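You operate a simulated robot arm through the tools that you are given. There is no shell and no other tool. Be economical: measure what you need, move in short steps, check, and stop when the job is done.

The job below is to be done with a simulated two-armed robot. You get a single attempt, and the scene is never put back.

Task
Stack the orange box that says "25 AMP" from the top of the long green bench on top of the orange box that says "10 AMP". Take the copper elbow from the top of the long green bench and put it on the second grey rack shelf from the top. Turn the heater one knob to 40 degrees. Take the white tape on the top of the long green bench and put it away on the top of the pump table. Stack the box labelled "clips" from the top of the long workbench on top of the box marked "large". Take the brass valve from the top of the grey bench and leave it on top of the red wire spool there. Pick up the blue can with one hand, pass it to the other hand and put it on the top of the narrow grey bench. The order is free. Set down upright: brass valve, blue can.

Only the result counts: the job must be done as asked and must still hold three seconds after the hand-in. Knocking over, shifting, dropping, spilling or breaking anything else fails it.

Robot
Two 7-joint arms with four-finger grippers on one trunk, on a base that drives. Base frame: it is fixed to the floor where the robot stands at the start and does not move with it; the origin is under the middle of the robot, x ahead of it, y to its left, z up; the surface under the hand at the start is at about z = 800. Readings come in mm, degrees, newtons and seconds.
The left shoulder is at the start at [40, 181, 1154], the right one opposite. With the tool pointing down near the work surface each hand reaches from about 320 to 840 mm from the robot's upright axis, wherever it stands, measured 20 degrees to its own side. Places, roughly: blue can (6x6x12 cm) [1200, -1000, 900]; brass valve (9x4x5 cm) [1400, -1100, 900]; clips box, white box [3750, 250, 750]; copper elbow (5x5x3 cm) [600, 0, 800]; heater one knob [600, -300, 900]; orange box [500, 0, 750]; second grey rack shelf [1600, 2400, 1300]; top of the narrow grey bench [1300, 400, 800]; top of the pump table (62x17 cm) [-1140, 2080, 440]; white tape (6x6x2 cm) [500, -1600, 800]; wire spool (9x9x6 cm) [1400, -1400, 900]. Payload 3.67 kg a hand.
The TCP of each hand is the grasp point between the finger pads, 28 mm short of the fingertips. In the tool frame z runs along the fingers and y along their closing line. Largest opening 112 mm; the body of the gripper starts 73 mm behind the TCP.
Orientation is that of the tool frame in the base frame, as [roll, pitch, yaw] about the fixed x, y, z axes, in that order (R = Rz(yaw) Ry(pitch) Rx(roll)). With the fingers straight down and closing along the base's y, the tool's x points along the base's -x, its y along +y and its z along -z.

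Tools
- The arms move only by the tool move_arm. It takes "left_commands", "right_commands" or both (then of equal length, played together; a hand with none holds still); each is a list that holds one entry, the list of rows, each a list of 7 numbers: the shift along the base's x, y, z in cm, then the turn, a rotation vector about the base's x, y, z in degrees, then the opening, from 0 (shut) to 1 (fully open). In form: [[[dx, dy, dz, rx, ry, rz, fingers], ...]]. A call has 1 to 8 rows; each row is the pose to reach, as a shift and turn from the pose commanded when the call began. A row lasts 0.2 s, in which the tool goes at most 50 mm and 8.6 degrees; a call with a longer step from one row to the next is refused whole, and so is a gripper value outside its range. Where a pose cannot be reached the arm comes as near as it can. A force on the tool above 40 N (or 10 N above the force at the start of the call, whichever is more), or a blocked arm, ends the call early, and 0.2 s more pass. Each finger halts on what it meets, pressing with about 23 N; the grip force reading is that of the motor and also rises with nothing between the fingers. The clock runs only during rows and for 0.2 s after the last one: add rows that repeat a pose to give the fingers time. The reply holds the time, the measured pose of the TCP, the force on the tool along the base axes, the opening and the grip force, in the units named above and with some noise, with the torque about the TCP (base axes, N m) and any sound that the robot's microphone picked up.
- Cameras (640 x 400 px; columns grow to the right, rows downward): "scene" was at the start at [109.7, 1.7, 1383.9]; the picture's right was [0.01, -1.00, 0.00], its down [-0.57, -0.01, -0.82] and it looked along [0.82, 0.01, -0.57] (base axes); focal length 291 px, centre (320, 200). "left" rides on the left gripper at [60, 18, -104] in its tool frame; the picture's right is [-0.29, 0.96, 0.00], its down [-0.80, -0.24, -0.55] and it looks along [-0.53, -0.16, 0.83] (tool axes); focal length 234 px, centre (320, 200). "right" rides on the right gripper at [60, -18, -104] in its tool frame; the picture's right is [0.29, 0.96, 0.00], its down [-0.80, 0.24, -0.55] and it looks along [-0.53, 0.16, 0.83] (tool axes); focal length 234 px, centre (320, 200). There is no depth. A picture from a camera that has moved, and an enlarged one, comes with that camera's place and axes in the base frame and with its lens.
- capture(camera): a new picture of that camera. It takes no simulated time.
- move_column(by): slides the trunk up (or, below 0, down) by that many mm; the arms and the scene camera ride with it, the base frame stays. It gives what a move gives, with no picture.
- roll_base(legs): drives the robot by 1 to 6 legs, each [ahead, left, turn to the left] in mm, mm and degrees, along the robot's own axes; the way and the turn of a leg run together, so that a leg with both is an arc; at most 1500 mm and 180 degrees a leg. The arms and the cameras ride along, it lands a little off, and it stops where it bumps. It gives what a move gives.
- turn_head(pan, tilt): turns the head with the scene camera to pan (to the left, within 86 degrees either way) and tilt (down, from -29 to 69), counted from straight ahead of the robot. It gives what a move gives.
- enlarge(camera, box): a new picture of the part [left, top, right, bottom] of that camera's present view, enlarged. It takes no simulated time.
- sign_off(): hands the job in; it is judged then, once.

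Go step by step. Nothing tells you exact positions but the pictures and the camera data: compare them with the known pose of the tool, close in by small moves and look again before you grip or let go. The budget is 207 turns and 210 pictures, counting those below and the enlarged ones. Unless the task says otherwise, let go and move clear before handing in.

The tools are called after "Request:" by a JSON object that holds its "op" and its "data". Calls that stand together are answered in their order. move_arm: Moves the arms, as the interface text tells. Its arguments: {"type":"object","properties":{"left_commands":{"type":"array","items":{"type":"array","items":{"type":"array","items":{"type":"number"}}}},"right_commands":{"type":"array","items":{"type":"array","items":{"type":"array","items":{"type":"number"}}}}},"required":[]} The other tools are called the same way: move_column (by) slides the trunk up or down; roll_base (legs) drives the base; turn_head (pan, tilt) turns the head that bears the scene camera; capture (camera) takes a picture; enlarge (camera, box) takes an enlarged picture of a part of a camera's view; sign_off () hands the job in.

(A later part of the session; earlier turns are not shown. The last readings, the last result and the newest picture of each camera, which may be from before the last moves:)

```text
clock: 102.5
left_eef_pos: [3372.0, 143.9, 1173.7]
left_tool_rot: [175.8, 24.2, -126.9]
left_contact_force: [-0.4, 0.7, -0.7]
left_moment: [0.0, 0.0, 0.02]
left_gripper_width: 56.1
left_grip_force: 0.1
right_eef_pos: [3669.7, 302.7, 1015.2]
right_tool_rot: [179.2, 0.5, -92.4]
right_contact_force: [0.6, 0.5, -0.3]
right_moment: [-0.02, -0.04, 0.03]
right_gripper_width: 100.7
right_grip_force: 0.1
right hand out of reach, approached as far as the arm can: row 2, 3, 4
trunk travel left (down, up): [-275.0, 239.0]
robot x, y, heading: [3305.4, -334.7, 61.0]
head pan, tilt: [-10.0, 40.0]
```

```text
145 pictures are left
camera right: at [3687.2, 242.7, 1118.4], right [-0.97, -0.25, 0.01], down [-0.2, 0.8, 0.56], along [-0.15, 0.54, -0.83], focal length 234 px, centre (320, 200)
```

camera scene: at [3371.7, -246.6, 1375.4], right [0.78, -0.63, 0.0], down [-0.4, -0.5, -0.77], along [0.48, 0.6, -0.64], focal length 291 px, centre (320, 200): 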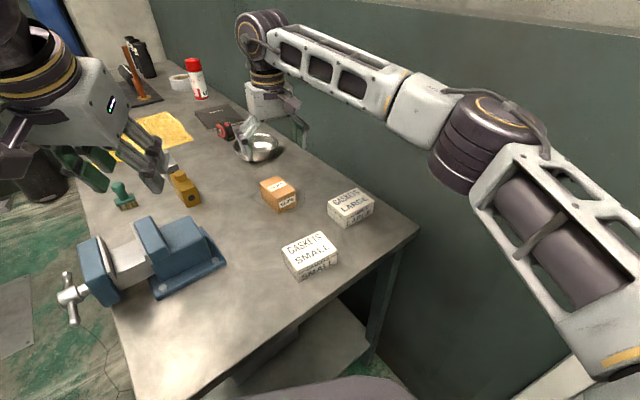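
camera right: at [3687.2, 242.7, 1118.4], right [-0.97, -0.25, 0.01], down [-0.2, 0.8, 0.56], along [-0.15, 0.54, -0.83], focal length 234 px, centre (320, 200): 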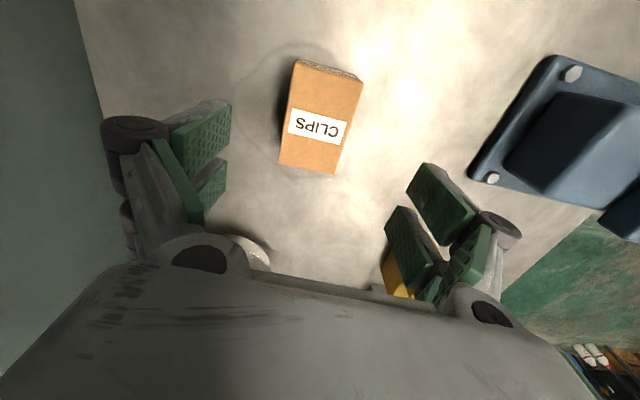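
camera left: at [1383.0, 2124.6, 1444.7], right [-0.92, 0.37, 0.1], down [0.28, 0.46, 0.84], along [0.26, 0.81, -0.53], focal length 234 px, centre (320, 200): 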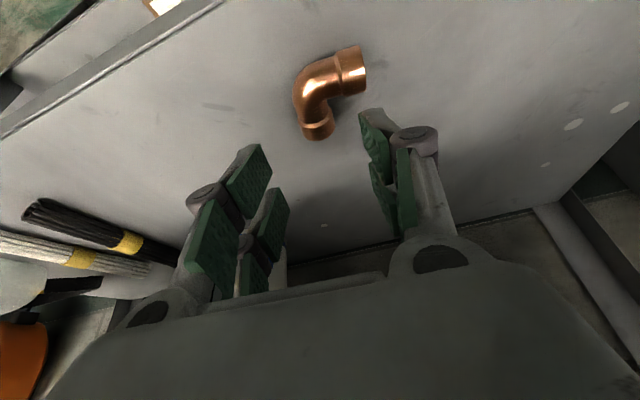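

The wrist limit is close here, so I'll turn the base 12° left and lower the trunk a bit to relax the arm.

Request:
{"op": "roll_base", "data": {"legs": [[0, 0, 12]]}}

Request:
{"op": "move_column", "data": {"by": -60}}

Request:
{"op": "move_arm", "data": {"right_commands": [[[4, -1, 1, 0, 0, 0, 0.9], [8, -2.5, 1, 0, 0, -4, 0.9], [11, -4, 1, 0, 0, -8, 0.9], [14, -5, 1, 0, 0, -8, 0.9]]]}}

Request:
{"op": "capture", "data": {"camera": "right"}}

Request:
{"op": "capture", "data": {"camera": "scene"}}

```text
clock: 103.8
left_eef_pos: [3270.3, 145.5, 1174.2]
left_tool_rot: [175.7, 24.2, -114.8]
left_contact_force: [-0.3, 0.1, 0.3]
left_moment: [-0.01, -0.01, 0.01]
left_gripper_width: 56.1
left_grip_force: 0.1
right_eef_pos: [3528.7, 364.1, 1015.2]
right_tool_rot: [179.1, 0.6, -80.2]
right_contact_force: [-0.3, 0.6, 0.6]
right_moment: [0.0, -0.03, -0.03]
right_gripper_width: 100.6
right_grip_force: 0.0
trunk travel left (down, up): [-275.0, 239.0]
robot x, y, heading: [3306.3, -328.9, 73.4]
head pan, tilt: [-10.0, 40.0]
```

```text
clock: 104.8
left_eef_pos: [3271.7, 146.8, 1115.8]
left_tool_rot: [175.7, 24.3, -114.9]
left_contact_force: [0.2, 0.5, -0.6]
left_moment: [-0.02, 0.02, -0.02]
left_gripper_width: 55.8
left_grip_force: 0.1
right_eef_pos: [3528.2, 364.6, 955.6]
right_tool_rot: [179.1, 0.6, -80.2]
right_contact_force: [0.2, -0.3, 0.2]
right_moment: [-0.02, -0.01, 0.04]
right_gripper_width: 100.7
right_grip_force: 0.1
trunk travel left (down, up): [-215.0, 299.0]
robot x, y, heading: [3306.5, -329.6, 73.4]
head pan, tilt: [-10.0, 40.0]
```

```text
clock: 105.8
left_eef_pos: [3272.1, 145.4, 1114.4]
left_tool_rot: [175.6, 24.2, -114.8]
left_contact_force: [0.3, 0.4, 0.1]
left_moment: [0.05, -0.01, -0.01]
left_gripper_width: 55.9
left_grip_force: 0.0
right_eef_pos: [3667.6, 314.6, 966.5]
right_tool_rot: [179.1, 0.6, -88.2]
right_contact_force: [0.4, 0.7, 0.3]
right_moment: [0.01, -0.01, 0.03]
right_gripper_width: 100.5
right_grip_force: 0.1
trunk travel left (down, up): [-215.0, 299.0]
robot x, y, heading: [3306.8, -332.5, 73.4]
head pan, tilt: [-10.0, 40.0]
```

```text
144 pictures are left
camera right: at [3690.7, 255.0, 1069.2], right [-0.95, -0.32, 0.01], down [-0.26, 0.78, 0.57], along [-0.19, 0.53, -0.82], focal length 234 px, centre (320, 200)
```

right: 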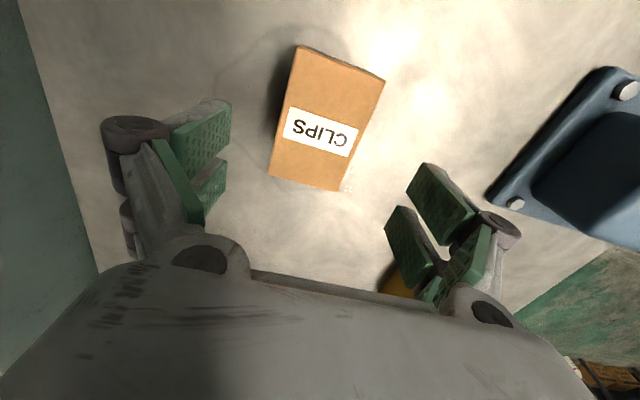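

```text
143 pictures are left
camera scene: at [3353.2, -235.9, 1316.0], right [0.89, -0.45, 0.0], down [-0.29, -0.57, -0.77], along [0.34, 0.68, -0.64], focal length 291 px, centre (320, 200)
```

scene: 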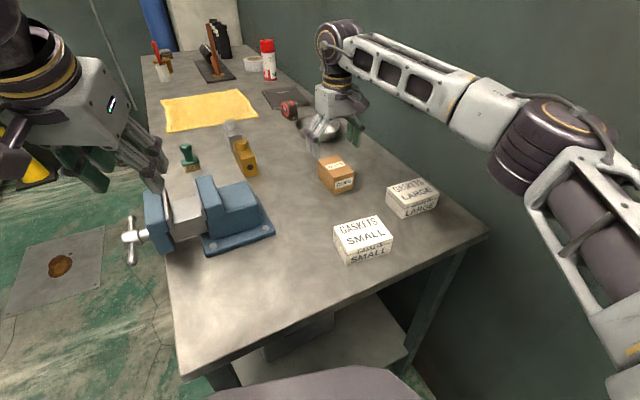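

Clips centre is (3669.5, 309.5), aligned. I'll descend and grip.

Request:
{"op": "move_arm", "data": {"right_commands": [[[0.2, -0.5, -3.5, 0, 0, -1.5, 0.9], [0.2, -0.5, -6.5, 0, 0, -1.5, 0.9], [0.2, -0.5, -8.4, 0, 0, -1.5, 0.9], [0.2, -0.5, -8.4, 0, 0, -1.5, 0.45], [0.2, -0.5, -8.4, 0, 0, -1.5, 0.45], [0.2, -0.5, -8.4, 0, 0, -1.5, 0.45]]]}}

Request:
{"op": "capture", "data": {"camera": "right"}}

Request:
{"op": "enlarge", "data": {"camera": "scene", "box": [290, 80, 450, 230]}}

```text
clock: 107.2
left_eef_pos: [3270.5, 146.8, 1116.2]
left_tool_rot: [175.6, 24.2, -114.8]
left_contact_force: [0.4, -1.0, -0.2]
left_moment: [0.0, 0.03, 0.03]
left_gripper_width: 56.2
left_grip_force: 0.1
right_eef_pos: [3670.0, 310.4, 880.6]
right_tool_rot: [179.1, 0.5, -89.7]
right_contact_force: [0.1, -0.3, 0.3]
right_moment: [0.03, -0.01, -0.02]
right_gripper_width: 59.7
right_grip_force: 22.8
trunk travel left (down, up): [-215.0, 299.0]
robot x, y, heading: [3308.1, -332.6, 73.2]
head pan, tilt: [-10.0, 40.0]
```

```text
142 pictures are left
camera right: at [3690.5, 250.0, 984.6], right [-0.96, -0.29, 0.01], down [-0.24, 0.79, 0.56], along [-0.18, 0.54, -0.83], focal length 234 px, centre (320, 200)
```

right: 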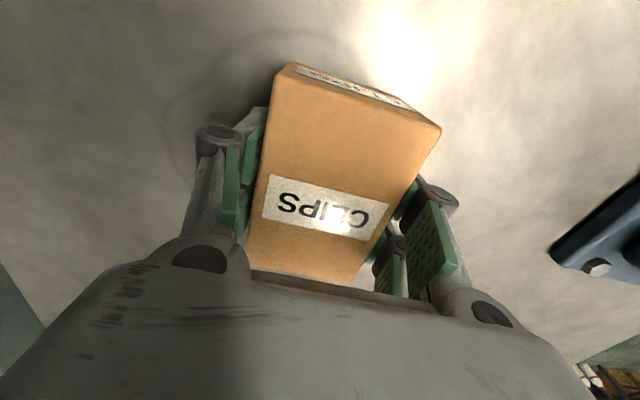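

```text
2.67 times, centred on (370, 155) of scene
camera zoom: at [3352.3, -235.4, 1316.0], right [0.89, -0.45, 0.0], down [-0.29, -0.57, -0.77], along [0.34, 0.68, -0.64], focal length 776 px, centre (187, 320)
```

zoom: 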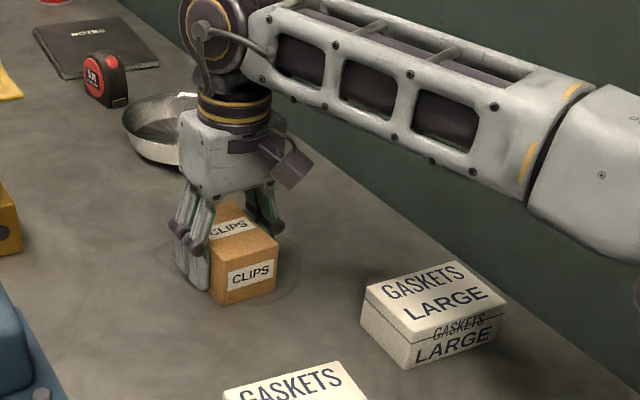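

CLIPS is gripped. LARGE is centred near (3788, 147). I'll lift and carry CLIPS over it.

Request:
{"op": "move_arm", "data": {"right_commands": [[[0, 0, 4.5, 0, 0, 0, 0.45], [0, 0, 9, 0, 0, 0, 0.45], [0, 0, 12, 0, 0, 0, 0.45], [2.5, -4, 12, 0, 0, 0, 0.45], [5, -8, 12, 0, 0, 0, 0.45], [7.5, -12, 12, 0, 0, 0, 0.45], [10, -15, 12, 0, 0, 0, 0.45], [11.8, -16.3, 12, 0, 0, 0, 0.45]]]}}

Request:
{"op": "capture", "data": {"camera": "right"}}

Request:
{"op": "capture", "data": {"camera": "scene"}}

```text
clock: 109.2
left_eef_pos: [3239.6, 151.4, 1115.9]
left_tool_rot: [176.6, 24.7, -113.1]
left_contact_force: [-0.7, 0.2, 0.5]
left_moment: [0.03, 0.01, 0.01]
left_gripper_width: 56.3
left_grip_force: 0.1
right_eef_pos: [3751.9, 165.8, 1011.9]
right_tool_rot: [-179.9, 0.5, -87.4]
right_contact_force: [-1.2, 0.2, -1.5]
right_moment: [0.07, 0.04, 0.01]
right_gripper_width: 59.8
right_grip_force: 22.2
trunk travel left (down, up): [-215.0, 299.0]
robot x, y, heading: [3304.1, -324.1, 74.4]
head pan, tilt: [-10.0, 40.0]
stopped in row 8 (right hand): the arm was blocked; the commanded pose is now the measured one
```

```text
140 pictures are left
camera right: at [3772.8, 105.8, 1115.1], right [-0.94, -0.33, 0.0], down [-0.28, 0.78, 0.56], along [-0.18, 0.53, -0.83], focal length 234 px, centre (320, 200)
```

right: 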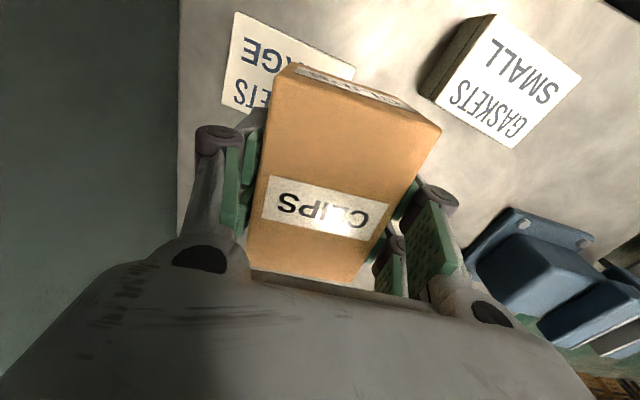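

```text
139 pictures are left
camera scene: at [3326.6, -228.3, 1317.2], right [0.9, -0.43, 0.02], down [-0.26, -0.58, -0.77], along [0.34, 0.69, -0.64], focal length 291 px, centre (320, 200)
```

scene: 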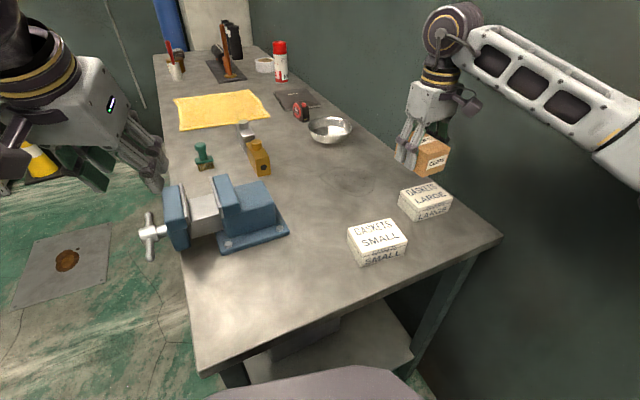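

The elbow met the wall. I'll back off and shift left so the arm reaches straighter.

Request:
{"op": "roll_base", "data": {"legs": [[-60, 0, 0], [0, 75, 0]]}}

Request:
{"op": "capture", "data": {"camera": "right"}}

Request:
{"op": "capture", "data": {"camera": "scene"}}

```text
clock: 110.8
left_eef_pos: [3172.2, 114.3, 1115.3]
left_tool_rot: [175.7, 24.3, -113.6]
left_contact_force: [-1.0, 0.8, 0.2]
left_moment: [0.03, -0.05, 0.01]
left_gripper_width: 56.1
left_grip_force: 0.1
right_eef_pos: [3685.3, 124.8, 1002.6]
right_tool_rot: [179.3, 0.5, -88.0]
right_contact_force: [0.2, -0.1, -1.7]
right_moment: [0.01, -0.07, 0.01]
right_gripper_width: 59.8
right_grip_force: 23.2
trunk travel left (down, up): [-215.0, 299.0]
robot x, y, heading: [3218.0, -361.7, 74.1]
head pan, tilt: [-10.0, 40.0]
```

```text
138 pictures are left
camera right: at [3707.3, 65.7, 1106.1], right [-0.95, -0.32, 0.01], down [-0.26, 0.78, 0.56], along [-0.19, 0.53, -0.83], focal length 234 px, centre (320, 200)
```

right: 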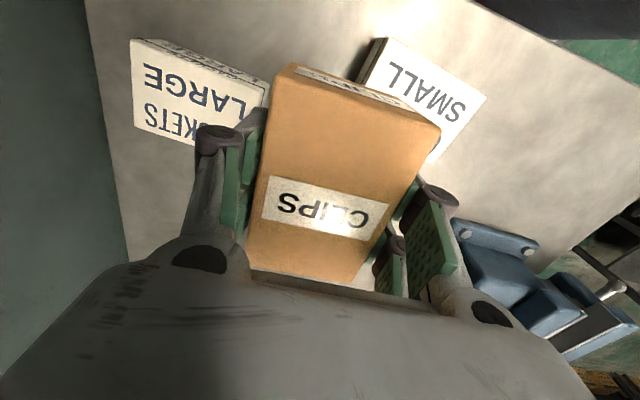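

```text
137 pictures are left
camera scene: at [3259.9, -265.6, 1316.1], right [0.9, -0.43, 0.0], down [-0.28, -0.58, -0.77], along [0.33, 0.69, -0.64], focal length 291 px, centre (320, 200)
```

scene: 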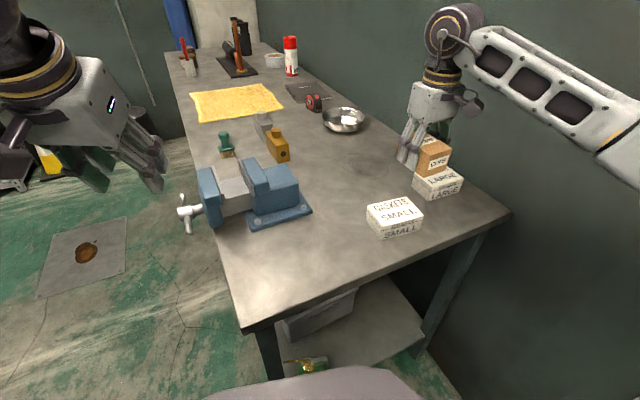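

I'll enlarge to get the LARGE corners.

Request:
{"op": "enlarge", "data": {"camera": "right", "box": [100, 20, 300, 160]}}

Request:
{"op": "enlarge", "data": {"camera": "scene", "box": [360, 110, 500, 210]}}

```text
2.86 times, centred on (200, 90) of right
camera zoom: at [3707.3, 65.7, 1106.1], right [-0.95, -0.32, 0.01], down [-0.26, 0.78, 0.56], along [-0.19, 0.53, -0.83], focal length 669 px, centre (663, 514)
```

zoom: 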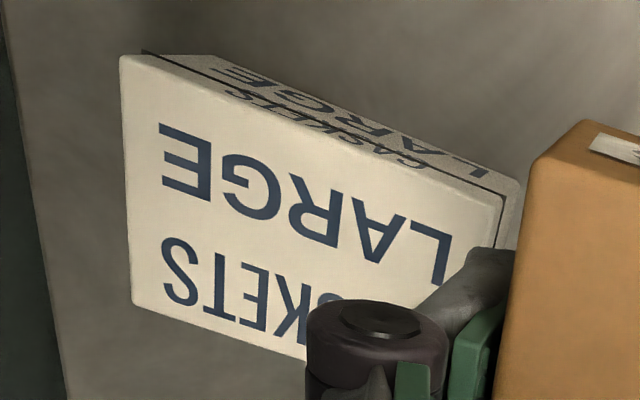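

```text
4.00 times, centred on (430, 160) of scene
camera zoom: at [3259.9, -265.6, 1316.1], right [0.9, -0.43, 0.0], down [-0.28, -0.58, -0.77], along [0.33, 0.69, -0.64], focal length 1163 px, centre (-120, 360)
```

zoom: 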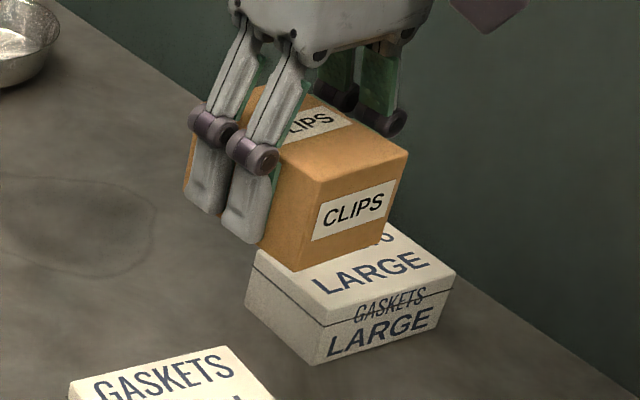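

LARGE is centred at (3793, 147.5), top z≈885. I'll move over it and down to just above.

Request:
{"op": "move_arm", "data": {"right_commands": [[[3.5, 0.8, 0, 0, 0, -1, 0.45], [7, 1.6, 0, 0, 0, -2, 0.45], [10.8, 2.4, 0, 0, 0, -2, 0.45], [10.8, 2.4, -2.5, 0, 0, -2, 0.45], [10.8, 2.4, -5, 0, 0, -2, 0.45], [10.8, 2.4, -5, 0, 0, -2, 0.45]]]}}

Request:
{"op": "enlarge", "data": {"camera": "scene", "box": [360, 90, 520, 210]}}

Request:
{"op": "capture", "data": {"camera": "right"}}

```text
clock: 112.2
left_eef_pos: [3174.0, 114.0, 1115.3]
left_tool_rot: [175.6, 24.3, -113.8]
left_contact_force: [-1.3, -0.5, 0.6]
left_moment: [0.02, 0.0, -0.02]
left_gripper_width: 56.1
left_grip_force: 0.1
right_eef_pos: [3774.9, 146.6, 1001.6]
right_tool_rot: [179.2, 0.5, -90.1]
right_contact_force: [-0.2, -0.5, -1.8]
right_moment: [0.04, 0.0, 0.02]
right_gripper_width: 59.9
right_grip_force: 23.2
right hand out of reach, approached as far as the arm can: row 3, 4, 5, 6
trunk travel left (down, up): [-215.0, 299.0]
robot x, y, heading: [3220.5, -360.2, 74.4]
head pan, tilt: [-10.0, 40.0]
```

```text
3.33 times, centred on (440, 150) of scene
camera zoom: at [3262.0, -265.3, 1315.9], right [0.9, -0.43, 0.0], down [-0.28, -0.58, -0.77], along [0.33, 0.69, -0.64], focal length 969 px, centre (-80, 367)
```

zoom: 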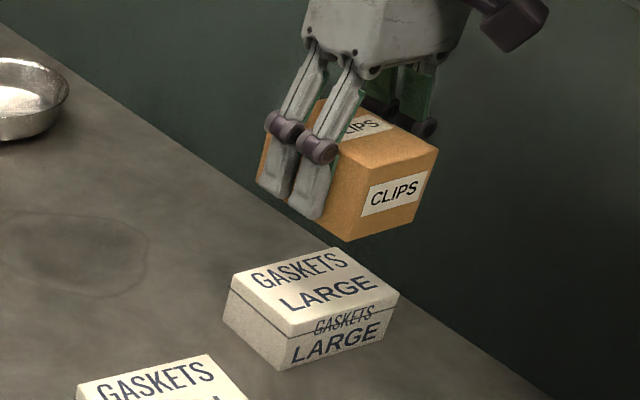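

```text
133 pictures are left
camera right: at [3795.4, 86.5, 1105.1], right [-0.96, -0.29, 0.01], down [-0.23, 0.79, 0.56], along [-0.17, 0.54, -0.83], focal length 234 px, centre (320, 200)
```

right: 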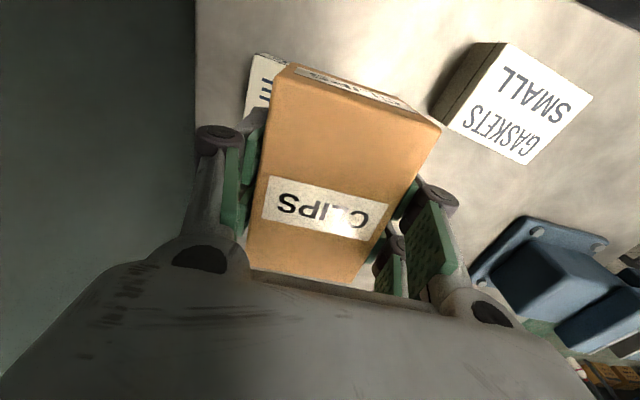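

The wrist twist limits the reach here, so I'll ease the hand's yaw by about 12° and move the base slightly forward.

Request:
{"op": "roll_base", "data": {"legs": [[30, 0, 0]]}}

Request:
{"op": "move_arm", "data": {"right_commands": [[[0, 0, 0, 0, 0, -6, 0.45], [0, 0, 0, 0, 0, -12, 0.45], [0, 0, 0, 0, 0, -12, 0.45]]]}}

```text
clock: 113.0
left_eef_pos: [3181.6, 142.9, 1115.2]
left_tool_rot: [175.7, 24.4, -113.7]
left_contact_force: [-0.3, -1.2, -0.3]
left_moment: [-0.01, 0.0, -0.02]
left_gripper_width: 56.2
left_grip_force: 0.0
right_eef_pos: [3782.3, 174.1, 1003.1]
right_tool_rot: [179.1, 0.5, -90.2]
right_contact_force: [-0.3, 0.7, -2.9]
right_moment: [0.01, 0.02, -0.03]
right_gripper_width: 59.7
right_grip_force: 23.1
trunk travel left (down, up): [-215.0, 299.0]
robot x, y, heading: [3227.3, -332.3, 74.4]
head pan, tilt: [-10.0, 40.0]
```

```text
clock: 113.8
left_eef_pos: [3181.6, 142.3, 1116.0]
left_tool_rot: [175.7, 24.3, -113.7]
left_contact_force: [0.1, -0.3, 0.1]
left_moment: [0.03, 0.02, -0.06]
left_gripper_width: 56.1
left_grip_force: 0.1
right_eef_pos: [3782.3, 174.2, 1001.7]
right_tool_rot: [179.1, 0.4, -102.0]
right_contact_force: [-0.6, -1.0, -1.6]
right_moment: [0.07, -0.01, -0.05]
right_gripper_width: 59.9
right_grip_force: 22.8
trunk travel left (down, up): [-215.0, 299.0]
robot x, y, heading: [3229.3, -332.7, 74.3]
head pan, tilt: [-10.0, 40.0]
```

Now over LARGE's centre and down toward z≈945.

Request:
{"op": "move_arm", "data": {"right_commands": [[[0.5, -1.3, 0, 0, 0, 0, 0.45], [1.1, -2.6, 0, 0, 0, 0, 0.45], [1.1, -2.6, -2.5, 0, 0, 0, 0.45], [1.1, -2.6, -5, 0, 0, 0, 0.45], [1.1, -2.6, -5.5, 0, 0, 0, 0.45]]]}}

Request:
{"op": "enlarge", "data": {"camera": "scene", "box": [360, 90, 520, 210]}}

Request:
{"op": "capture", "data": {"camera": "right"}}

```text
clock: 115.0
left_eef_pos: [3180.6, 142.5, 1114.0]
left_tool_rot: [175.7, 24.3, -113.7]
left_contact_force: [0.6, -0.5, -0.2]
left_moment: [-0.02, 0.01, 0.02]
left_gripper_width: 55.8
left_grip_force: 0.2
right_eef_pos: [3793.9, 148.5, 948.0]
right_tool_rot: [179.1, 0.5, -102.1]
right_contact_force: [0.0, 0.0, -2.0]
right_moment: [-0.02, 0.01, 0.06]
right_gripper_width: 60.1
right_grip_force: 22.9
trunk travel left (down, up): [-215.0, 299.0]
robot x, y, heading: [3229.3, -331.3, 74.3]
head pan, tilt: [-10.0, 40.0]
```

```text
3.33 times, centred on (440, 150) of scene
camera zoom: at [3269.6, -237.0, 1316.0], right [0.9, -0.43, 0.0], down [-0.28, -0.58, -0.77], along [0.33, 0.69, -0.64], focal length 969 px, centre (-80, 367)
```

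zoom: 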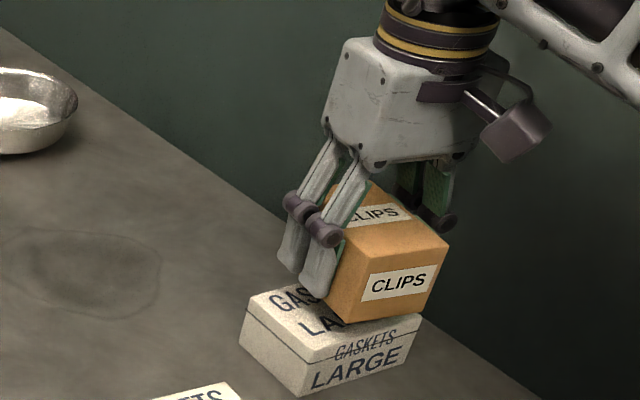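

```text
131 pictures are left
camera right: at [3800.8, 85.7, 1050.9], right [-1.0, -0.08, 0.01], down [-0.06, 0.82, 0.56], along [-0.06, 0.56, -0.83], focal length 234 px, centre (320, 200)
```

right: 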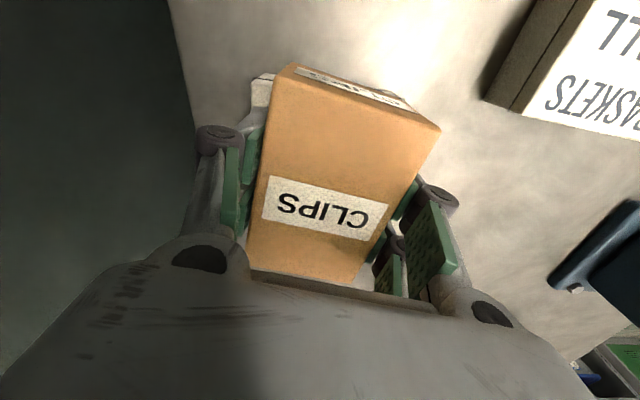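

Aligned; CLIPS' bottom is about 28 mm below the TCP. I'll lower to contact.

Request:
{"op": "move_arm", "data": {"right_commands": [[[0, 0, -1.5, 0, 0, 0, 0.45], [0, 0, -2.5, 0, 0, 0, 0.45], [0, 0, -3, 0, 0, 0, 0.45], [0, 0, -3.4, 0, 0, 0, 0.45], [0, 0, -3.4, 0, 0, 0, 0.45]]]}}

Request:
{"op": "enlarge", "data": {"camera": "scene", "box": [360, 90, 520, 210]}}

```text
clock: 116.2
left_eef_pos: [3181.6, 142.0, 1114.4]
left_tool_rot: [175.8, 24.3, -113.7]
left_contact_force: [1.0, -0.5, -0.7]
left_moment: [0.0, 0.01, 0.02]
left_gripper_width: 56.0
left_grip_force: 0.0
right_eef_pos: [3793.8, 148.4, 920.6]
right_tool_rot: [179.1, 1.2, -102.1]
right_contact_force: [-3.4, -4.4, 16.9]
right_moment: [-0.71, -0.43, -0.24]
right_gripper_width: 59.9
right_grip_force: 23.6
trunk travel left (down, up): [-215.0, 299.0]
robot x, y, heading: [3228.2, -334.0, 74.1]
head pan, tilt: [-10.0, 40.0]
stopped in row 5 (right hand): the force on the tool passed its limit at 42 N (the readings are from after the stop); the commanded pose is now the measured one
```

```text
3.33 times, centred on (440, 150) of scene
camera zoom: at [3268.6, -238.3, 1316.0], right [0.9, -0.43, 0.0], down [-0.28, -0.58, -0.77], along [0.33, 0.69, -0.64], focal length 969 px, centre (-80, 367)
```

zoom: 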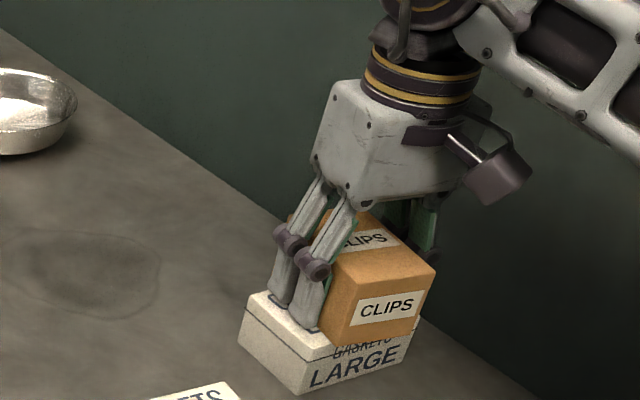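

Firm contact, centred on LARGE. I'll open slowly and go straight up.

Request:
{"op": "move_arm", "data": {"right_commands": [[[0, 0, 0, 0, 0, 0, 0.65], [0, 0, 0, 0, 0, 0, 0.8], [0, 0, 0, 0, 0, 0, 0.8], [0, 0, 3, 0, 0, 0, 0.8], [0, 0, 6.5, 0, 0, 0, 0.8], [0, 0, 10, 0, 0, 0, 0.8], [0, 0, 14, 0, 0, 0, 0.8]]]}}

Request:
{"op": "enlarge", "data": {"camera": "scene", "box": [360, 90, 520, 210]}}

Request:
{"op": "capture", "data": {"camera": "right"}}

```text
clock: 117.8
left_eef_pos: [3180.3, 142.5, 1115.8]
left_tool_rot: [175.7, 24.3, -113.6]
left_contact_force: [-0.7, -0.3, 0.3]
left_moment: [0.03, -0.02, -0.03]
left_gripper_width: 56.0
left_grip_force: 0.0
right_eef_pos: [3793.8, 149.4, 1058.3]
right_tool_rot: [179.2, 1.0, -102.2]
right_contact_force: [-0.1, -0.5, -0.3]
right_moment: [0.02, -0.04, 0.03]
right_gripper_width: 89.8
right_grip_force: 0.0
trunk travel left (down, up): [-215.0, 299.0]
robot x, y, heading: [3226.9, -335.6, 74.5]
head pan, tilt: [-10.0, 40.0]
```

```text
3.33 times, centred on (440, 150) of scene
camera zoom: at [3268.7, -237.9, 1316.1], right [0.9, -0.43, 0.0], down [-0.28, -0.58, -0.77], along [0.33, 0.69, -0.64], focal length 969 px, centre (-80, 367)
```

zoom: 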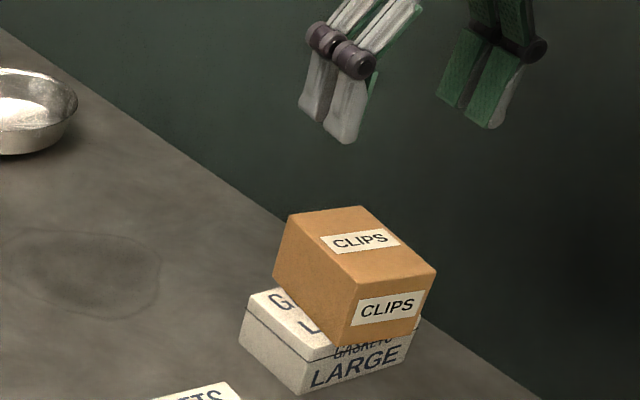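

```text
128 pictures are left
camera right: at [3801.6, 86.7, 1160.8], right [-1.0, -0.08, 0.01], down [-0.06, 0.82, 0.57], along [-0.05, 0.57, -0.82], focal length 234 px, centre (320, 200)
```

right: 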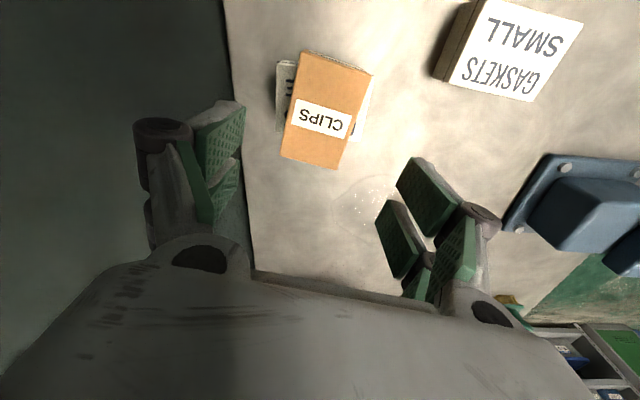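

CLIPS sits on LARGE. I'll back away from the table, turn to face the grey bench and fold the right arm in.

Request:
{"op": "roll_base", "data": {"legs": [[-500, 0, 0], [0, 0, 106]]}}

Request:
{"op": "move_column", "data": {"by": 160}}

Request:
{"op": "turn_head", "data": {"pan": 0, "tilt": 25}}

Request:
{"op": "capture", "data": {"camera": "scene"}}

```text
clock: 125.8
left_eef_pos: [2644.7, -997.3, 1115.6]
left_tool_rot: [175.7, 24.3, -7.3]
left_contact_force: [-0.2, 0.2, 0.3]
left_moment: [0.03, -0.03, 0.01]
left_gripper_width: 56.3
left_grip_force: 0.0
right_eef_pos: [2465.0, -411.1, 1056.7]
right_tool_rot: [179.2, 1.0, 4.3]
right_contact_force: [0.0, -0.5, -0.1]
right_moment: [-0.02, 0.0, 0.01]
right_gripper_width: 89.7
right_grip_force: 0.0
trunk travel left (down, up): [-215.0, 299.0]
robot x, y, heading: [3090.0, -819.4, -179.3]
head pan, tilt: [-10.0, 40.0]
```

```text
clock: 127.6
left_eef_pos: [2645.9, -996.5, 1274.3]
left_tool_rot: [175.7, 24.3, -7.3]
left_contact_force: [-0.1, 0.4, 0.3]
left_moment: [0.0, -0.02, 0.0]
left_gripper_width: 56.0
left_grip_force: 0.1
right_eef_pos: [2463.6, -409.5, 1215.9]
right_tool_rot: [179.1, 0.9, 4.2]
right_contact_force: [0.2, 0.2, -1.0]
right_moment: [0.02, -0.02, 0.05]
right_gripper_width: 89.5
right_grip_force: 0.1
trunk travel left (down, up): [-375.0, 139.0]
robot x, y, heading: [3091.5, -818.8, -179.6]
head pan, tilt: [-10.0, 40.0]
```

```text
clock: 128.3
left_eef_pos: [2645.0, -997.6, 1274.2]
left_tool_rot: [175.7, 24.3, -7.3]
left_contact_force: [0.1, -0.5, -0.4]
left_moment: [0.03, -0.01, -0.01]
left_gripper_width: 56.0
left_grip_force: 0.0
right_eef_pos: [2464.0, -409.9, 1216.3]
right_tool_rot: [179.1, 0.9, 4.3]
right_contact_force: [0.7, 0.5, -0.9]
right_moment: [0.0, -0.02, -0.01]
right_gripper_width: 89.5
right_grip_force: 0.1
trunk travel left (down, up): [-375.0, 139.0]
robot x, y, heading: [3093.1, -816.4, -179.4]
head pan, tilt: [0.0, 25.0]
```

```text
127 pictures are left
camera scene: at [2977.9, -820.3, 1498.0], right [-0.01, 1.0, 0.0], down [0.42, 0.0, -0.91], along [-0.91, -0.01, -0.42], focal length 291 px, centre (320, 200)
```

scene: 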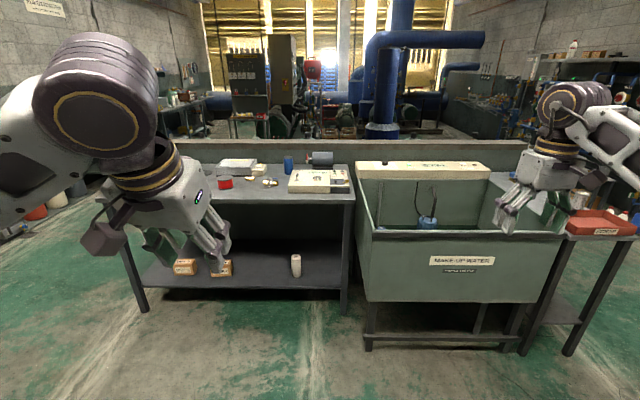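

The grey bench is ahead with the blue can, red spool and other items. I'll fold the right hand in and drive up to it.

Request:
{"op": "move_arm", "data": {"right_commands": [[[2, -2, 0, 0, 0, 0, 0.9], [4.5, -5, 0, 0, 0, 0, 0.9], [7, -8, 0, 0, 0, 0, 0.9], [9.5, -11, 0, 0, 0, -3, 0.9], [12, -14, 0, 0, 0, -4, 0.9], [14.5, -17, 0, 0, 0, -4, 0.9], [17, -19, 0, 0, 0, -4, 0.9]]], "left_commands": [[[0, 0, 0, 0, 4, 1, 0.9], [0, 0, 0, 0, 8, 2, 0.9], [0, 0, 0, 0, 12, 3, 0.9], [0, 0, 0, 0, 16, 4, 0.9], [0, 0, 0, 0, 20, 5, 0.9], [0, 0, 0, 0, 24, 6, 0.9], [0, 0, 0, 0, 24, 7, 0.9]]]}}

Request:
{"op": "roll_base", "data": {"legs": [[0, 330, -0.6], [1100, 0, 0]]}}

Request:
{"op": "turn_head", "data": {"pan": 0, "tilt": 45}}

Request:
{"op": "capture", "data": {"camera": "scene"}}

```text
clock: 129.9
left_eef_pos: [2645.1, -996.5, 1273.9]
left_tool_rot: [173.4, 48.3, -1.6]
left_contact_force: [-0.5, -0.6, -0.3]
left_moment: [-0.01, -0.03, -0.01]
left_gripper_width: 100.8
left_grip_force: 0.0
right_eef_pos: [2637.8, -602.1, 1217.4]
right_tool_rot: [179.1, 1.0, 0.2]
right_contact_force: [-0.2, 0.3, -0.2]
right_moment: [-0.02, 0.0, -0.03]
right_gripper_width: 100.6
right_grip_force: 0.1
trunk travel left (down, up): [-375.0, 139.0]
robot x, y, heading: [3091.3, -819.4, -179.3]
head pan, tilt: [0.0, 25.0]
```

```text
clock: 137.6
left_eef_pos: [1545.2, -1342.8, 1273.1]
left_tool_rot: [173.4, 48.3, -0.9]
left_contact_force: [-0.3, 0.0, 0.7]
left_moment: [-0.01, 0.02, -0.03]
left_gripper_width: 101.1
left_grip_force: 0.1
right_eef_pos: [1531.8, -947.2, 1217.9]
right_tool_rot: [179.1, 0.9, 0.8]
right_contact_force: [0.0, -0.1, -0.1]
right_moment: [-0.03, 0.02, -0.01]
right_gripper_width: 100.6
right_grip_force: 0.2
trunk travel left (down, up): [-375.0, 139.0]
robot x, y, heading: [1987.5, -1160.4, -178.6]
head pan, tilt: [0.0, 25.0]
```

```text
clock: 138.4
left_eef_pos: [1545.8, -1343.5, 1274.8]
left_tool_rot: [173.4, 48.2, -0.8]
left_contact_force: [0.1, -1.3, 0.0]
left_moment: [0.01, -0.03, 0.01]
left_gripper_width: 100.6
left_grip_force: 0.0
right_eef_pos: [1532.3, -948.2, 1217.6]
right_tool_rot: [179.1, 0.9, 0.8]
right_contact_force: [0.7, -0.8, 0.9]
right_moment: [-0.03, 0.0, 0.0]
right_gripper_width: 100.8
right_grip_force: 0.0
trunk travel left (down, up): [-375.0, 139.0]
robot x, y, heading: [1987.9, -1162.4, -178.4]
head pan, tilt: [0.0, 45.0]
```

```text
126 pictures are left
camera scene: at [1886.4, -1161.9, 1467.5], right [-0.02, 1.0, 0.0], down [0.71, 0.02, -0.71], along [-0.71, -0.02, -0.71], focal length 291 px, centre (320, 200)
```

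scene: 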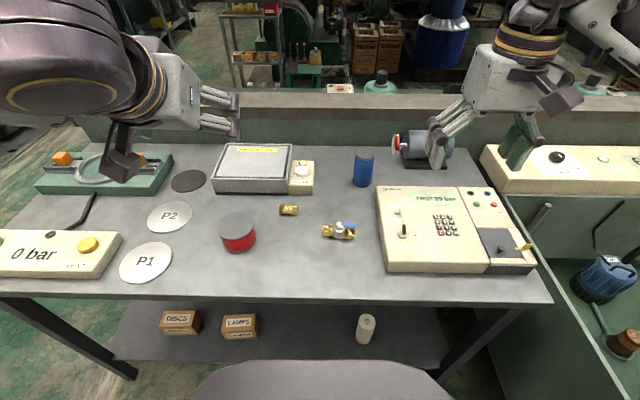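

I'll enlarge the middle of the bench to tell the valve from the other brass part.

Request:
{"op": "enlarge", "data": {"camera": "scene", "box": [200, 140, 400, 265]}}

Request:
{"op": "capture", "data": {"camera": "right"}}

```text
3.20 times, centred on (300, 202) of scene
camera zoom: at [1886.4, -1161.9, 1467.5], right [-0.02, 1.0, 0.0], down [0.71, 0.02, -0.71], along [-0.71, -0.02, -0.71], focal length 931 px, centre (384, 192)
```

zoom: 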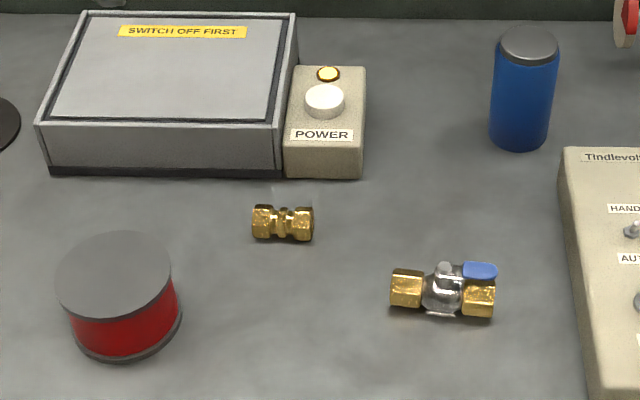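

```text
124 pictures are left
camera right: at [1593.5, -925.8, 1320.1], right [0.3, -0.95, 0.01], down [-0.78, -0.24, 0.57], along [-0.54, -0.18, -0.82], focal length 234 px, centre (320, 200)
```

right: 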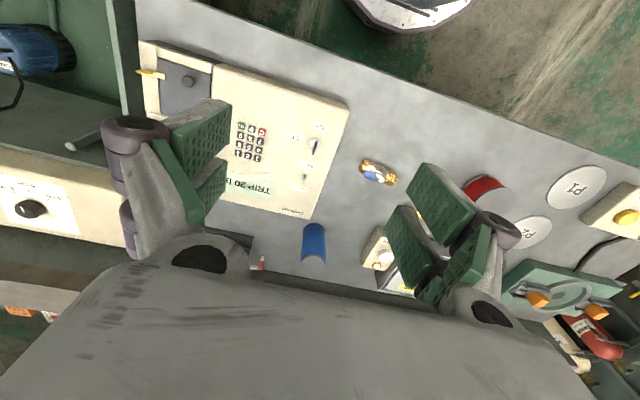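

The valve (blue lever up) is at about (1403, -1127, 870), the spool near (1415, -1386) and the blue can near (1193, -1049); the bench is at z≈845. I'll bring the left hand vertical above the valve.

Request:
{"op": "move_arm", "data": {"left_commands": [[[-1.8, 2.7, -3, 0.78, -6.03, -0.24, 1], [-3.6, 5.4, -6, 1.55, -12.05, -0.48, 1], [-5.4, 8.1, -9, 2.33, -18.08, -0.71, 1], [-7.2, 10.8, -12, 3.1, -24.1, -0.95, 1], [-9, 13.5, -15, 3.88, -30.1, -1.19, 1], [-10.8, 16.2, -18, 4.65, -36.2, -1.43, 1], [-12.5, 18.9, -21, 5.43, -42.2, -1.66, 1], [-14.2, 21.6, -24, 6.2, -48.2, -1.9, 1]]]}}

Request:
{"op": "capture", "data": {"camera": "left"}}

Request:
{"op": "capture", "data": {"camera": "scene"}}

```text
clock: 140.2
left_eef_pos: [1399.5, -1127.2, 1033.9]
left_tool_rot: [-179.7, -0.2, 0.3]
left_contact_force: [-0.3, 0.9, 0.5]
left_moment: [-0.04, -0.04, 0.03]
left_gripper_width: 112.0
left_grip_force: 0.2
right_eef_pos: [1529.2, -946.0, 1216.8]
right_tool_rot: [179.1, 1.0, 0.9]
right_contact_force: [-1.0, 0.5, 0.2]
right_moment: [-0.03, -0.04, 0.02]
right_gripper_width: 100.7
right_grip_force: 0.1
trunk travel left (down, up): [-375.0, 139.0]
robot x, y, heading: [1984.6, -1163.1, -178.6]
head pan, tilt: [0.0, 45.0]
```

```text
123 pictures are left
camera left: at [1459.2, -1144.3, 1136.7], right [-0.29, -0.96, -0.01], down [-0.8, 0.23, 0.55], along [-0.53, 0.16, -0.83], focal length 234 px, centre (320, 200)
```

left: 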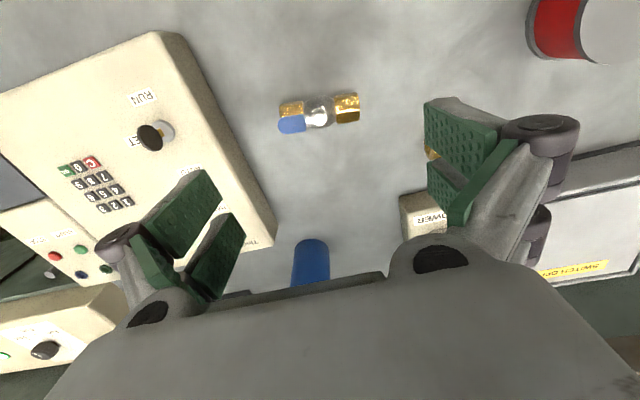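

```text
122 pictures are left
camera scene: at [1885.2, -1160.2, 1467.4], right [-0.02, 1.0, 0.0], down [0.71, 0.02, -0.71], along [-0.71, -0.02, -0.71], focal length 291 px, centre (320, 200)
```

scene: 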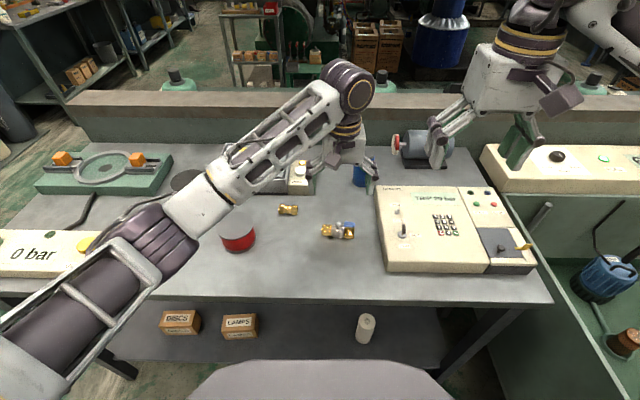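

Request:
{"op": "enlarge", "data": {"camera": "left", "box": [260, 70, 380, 150]}}

```text
5.00 times, centred on (320, 110) of left
camera zoom: at [1459.2, -1144.3, 1136.7], right [-0.29, -0.96, -0.01], down [-0.8, 0.23, 0.55], along [-0.53, 0.16, -0.83], focal length 1171 px, centre (320, 650)
```

zoom: 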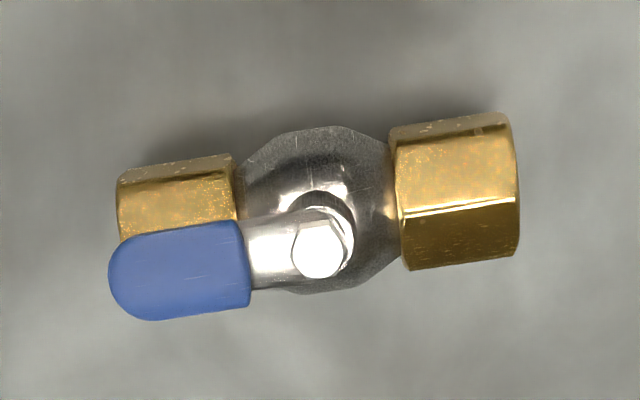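

The valve is about 89 mm long, rotated -14° from the y axis, centred at (1402, -1125). I'll grip it end to end: rotate -14° and descend.

Request:
{"op": "move_arm", "data": {"left_commands": [[[0.1, 0.1, -3, 0, 0, -7, 1], [0.2, 0.2, -6, 0, 0, -14, 1], [0.2, 0.2, -9.5, 0, 0, -14, 1], [0.2, 0.2, -9.5, 0, 0, -14, 1]]]}}

Request:
{"op": "capture", "data": {"camera": "left"}}

```text
clock: 141.2
left_eef_pos: [1403.8, -1126.1, 939.3]
left_tool_rot: [-179.7, -0.1, -13.9]
left_contact_force: [0.8, -0.4, -0.1]
left_moment: [-0.01, -0.04, 0.0]
left_gripper_width: 112.1
left_grip_force: 0.0
right_eef_pos: [1531.2, -947.5, 1217.5]
right_tool_rot: [179.0, 0.8, 0.8]
right_contact_force: [0.5, -0.4, -0.1]
right_moment: [0.0, 0.02, -0.03]
right_gripper_width: 100.7
right_grip_force: 0.1
trunk travel left (down, up): [-375.0, 139.0]
robot x, y, heading: [1986.9, -1159.6, -178.6]
head pan, tilt: [0.0, 45.0]
```

```text
120 pictures are left
camera left: at [1456.9, -1158.1, 1042.3], right [-0.51, -0.86, -0.01], down [-0.72, 0.42, 0.56], along [-0.48, 0.29, -0.83], focal length 234 px, centre (320, 200)
```

left: 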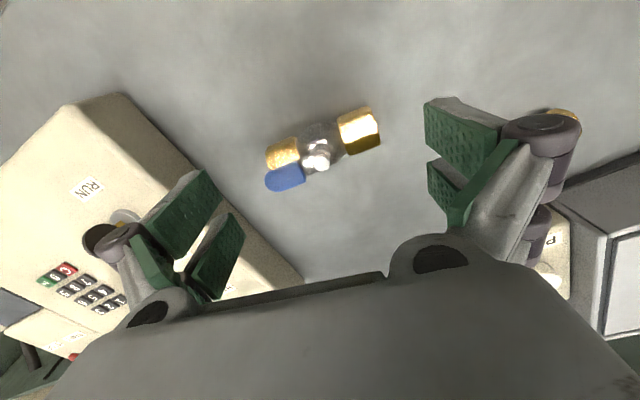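

Still aligned within a few mm. I'll descend to grip height and close.

Request:
{"op": "move_arm", "data": {"left_commands": [[[-0.3, 0.2, -3, 0, 0, 0, 1], [-0.3, 0.2, -5.8, 0, 0, 0, 1], [-0.3, 0.2, -5.8, 0, 0, 0, 1], [-0.3, 0.2, -5.8, 0, 0, 0, 0.7], [-0.3, 0.2, -5.8, 0, 0, 0, 0.7], [-0.3, 0.2, -5.8, 0, 0, 0, 0.7]]]}}

Request:
{"op": "capture", "data": {"camera": "left"}}

Request:
{"op": "enlarge", "data": {"camera": "scene", "box": [280, 140, 400, 260]}}

```text
clock: 142.6
left_eef_pos: [1401.3, -1123.6, 882.9]
left_tool_rot: [-179.5, 0.0, -13.7]
left_contact_force: [-1.0, -1.0, 1.1]
left_moment: [0.01, -0.04, 0.01]
left_gripper_width: 86.4
left_grip_force: 23.3
right_eef_pos: [1531.8, -947.1, 1216.9]
right_tool_rot: [179.2, 0.9, 0.8]
right_contact_force: [0.5, -1.0, 0.5]
right_moment: [0.02, 0.01, 0.01]
right_gripper_width: 100.7
right_grip_force: 0.0
trunk travel left (down, up): [-375.0, 139.0]
robot x, y, heading: [1987.6, -1160.0, -178.5]
head pan, tilt: [0.0, 45.0]
```

```text
119 pictures are left
camera left: at [1454.6, -1155.2, 985.1], right [-0.51, -0.86, -0.01], down [-0.72, 0.42, 0.56], along [-0.48, 0.29, -0.83], focal length 234 px, centre (320, 200)
```

left: 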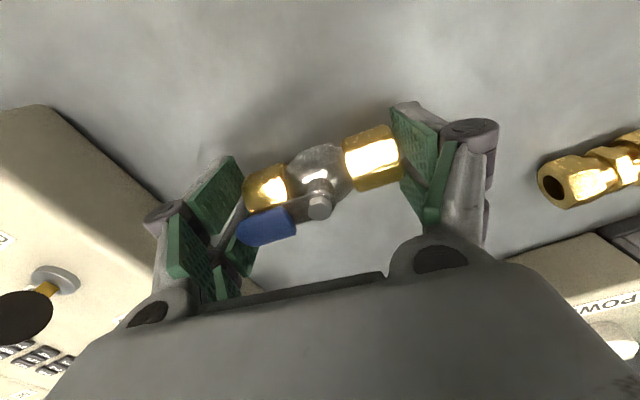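

```text
3.33 times, centred on (340, 200) of scene
camera zoom: at [1886.4, -1161.9, 1467.5], right [-0.02, 1.0, 0.0], down [0.71, 0.02, -0.71], along [-0.71, -0.02, -0.71], focal length 969 px, centre (253, 200)
```

zoom: 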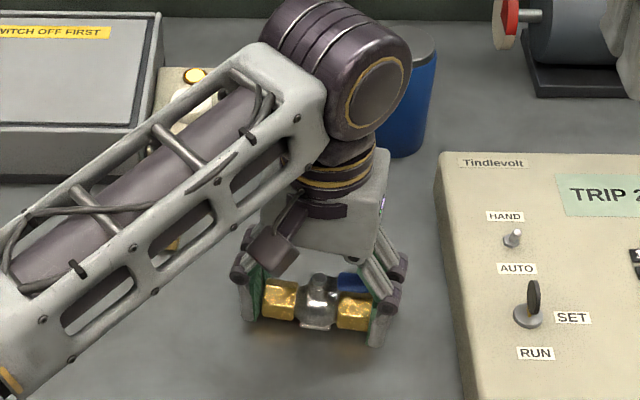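

The valve is gripped (86 mm). I'll lift it and carry it toward the spool.

Request:
{"op": "move_arm", "data": {"left_commands": [[[0, 0, 4.6, 0, 0, 0, 0.7], [0, 0, 9.2, 0, 0, 0, 0.7], [0, 0, 12, 0, 0, 0, 0.7], [0, -4.5, 12, 0, 0, 0, 0.7], [0, -9, 12, 0, 0, 0, 0.7], [0, -13.5, 12, 0, 0, 0, 0.7], [0.5, -18, 12, 0, 0, 5, 0.7], [1, -22, 12, 0, 0, 10, 0.7]]]}}

Request:
{"op": "capture", "data": {"camera": "left"}}

Request:
{"op": "capture", "data": {"camera": "scene"}}

```text
clock: 144.4
left_eef_pos: [1413.3, -1343.0, 1001.5]
left_tool_rot: [-179.6, 0.0, -3.8]
left_contact_force: [-0.1, 0.8, -1.7]
left_moment: [0.0, 0.04, 0.01]
left_gripper_width: 86.4
left_grip_force: 22.9
right_eef_pos: [1532.0, -947.8, 1217.5]
right_tool_rot: [179.3, 0.8, 0.9]
right_contact_force: [0.5, -0.4, 0.5]
right_moment: [0.05, 0.01, -0.02]
right_gripper_width: 100.8
right_grip_force: 0.0
trunk travel left (down, up): [-375.0, 139.0]
robot x, y, heading: [1986.2, -1158.2, -178.7]
head pan, tilt: [0.0, 45.0]
```

```text
117 pictures are left
camera left: at [1471.5, -1365.9, 1105.6], right [-0.35, -0.94, -0.01], down [-0.78, 0.29, 0.56], along [-0.52, 0.2, -0.83], focal length 234 px, centre (320, 200)
```

left: 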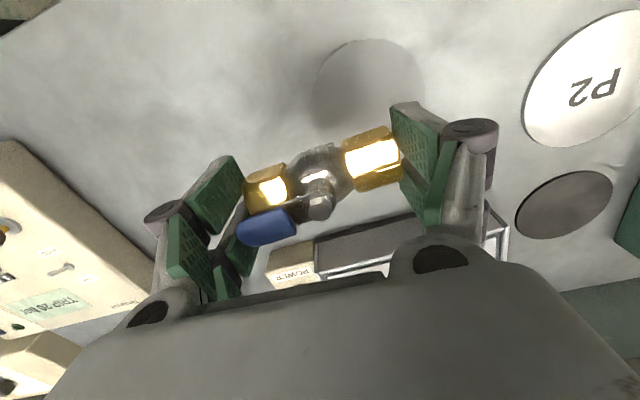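

```text
116 pictures are left
camera scene: at [1886.6, -1163.2, 1467.5], right [-0.02, 1.0, 0.0], down [0.71, 0.02, -0.71], along [-0.71, -0.02, -0.71], focal length 291 px, centre (320, 200)
```

scene: 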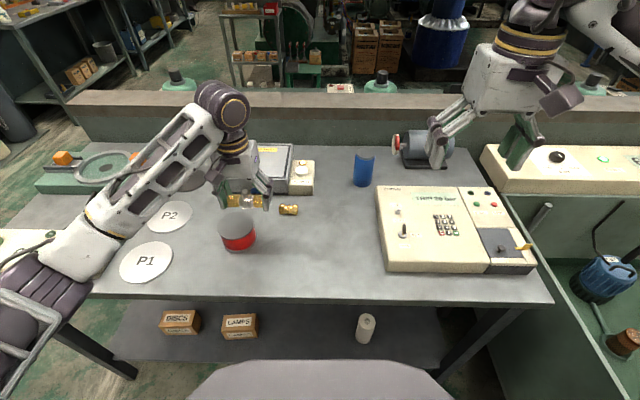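

I'll shift slightly for a clearer view of the spool's top.

Request:
{"op": "move_arm", "data": {"left_commands": [[[-1.5, 1.5, 0, 0, 0, 2, 0.7], [-1.5, 1.5, 0, 0, 0, 4, 0.7]]]}}

Request:
{"op": "enlarge", "data": {"camera": "left", "box": [280, 0, 480, 160]}}

Request:
{"op": "enlarge", "data": {"camera": "scene", "box": [190, 160, 290, 260]}}

```text
clock: 145.0
left_eef_pos: [1399.0, -1328.8, 1000.8]
left_tool_rot: [-179.6, 0.0, 0.3]
left_contact_force: [-0.1, -0.2, -2.1]
left_moment: [0.04, 0.03, 0.02]
left_gripper_width: 86.6
left_grip_force: 22.9
right_eef_pos: [1531.6, -947.0, 1217.1]
right_tool_rot: [179.3, 1.0, 0.8]
right_contact_force: [-0.2, -0.8, 1.3]
right_moment: [-0.02, -0.01, 0.0]
right_gripper_width: 100.9
right_grip_force: 0.1
trunk travel left (down, up): [-375.0, 139.0]
robot x, y, heading: [1987.0, -1160.4, -178.8]
head pan, tilt: [0.0, 45.0]
```

```text
2.50 times, centred on (380, 80) of left
camera zoom: at [1457.8, -1345.7, 1104.5], right [-0.29, -0.96, -0.01], down [-0.8, 0.23, 0.56], along [-0.53, 0.16, -0.83], focal length 585 px, centre (170, 500)
```

zoom: 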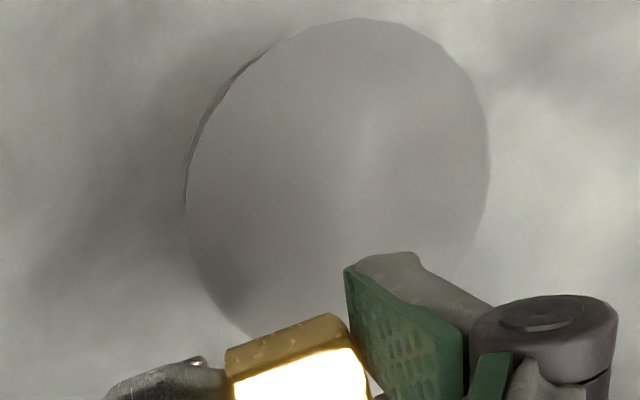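

```text
4.00 times, centred on (240, 210) of scene
camera zoom: at [1886.6, -1162.8, 1467.5], right [-0.02, 1.0, 0.0], down [0.71, 0.02, -0.71], along [-0.71, -0.02, -0.71], focal length 1163 px, centre (640, 160)
```

zoom: 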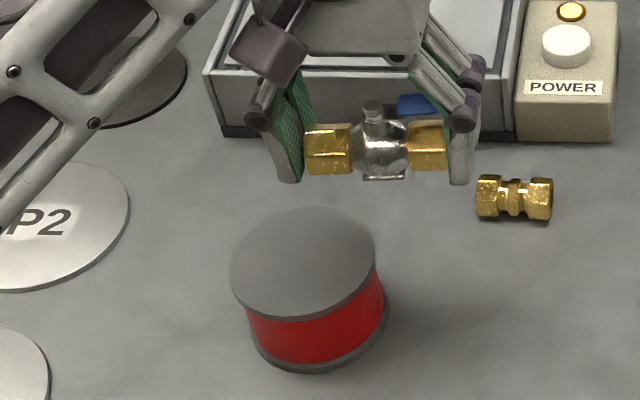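

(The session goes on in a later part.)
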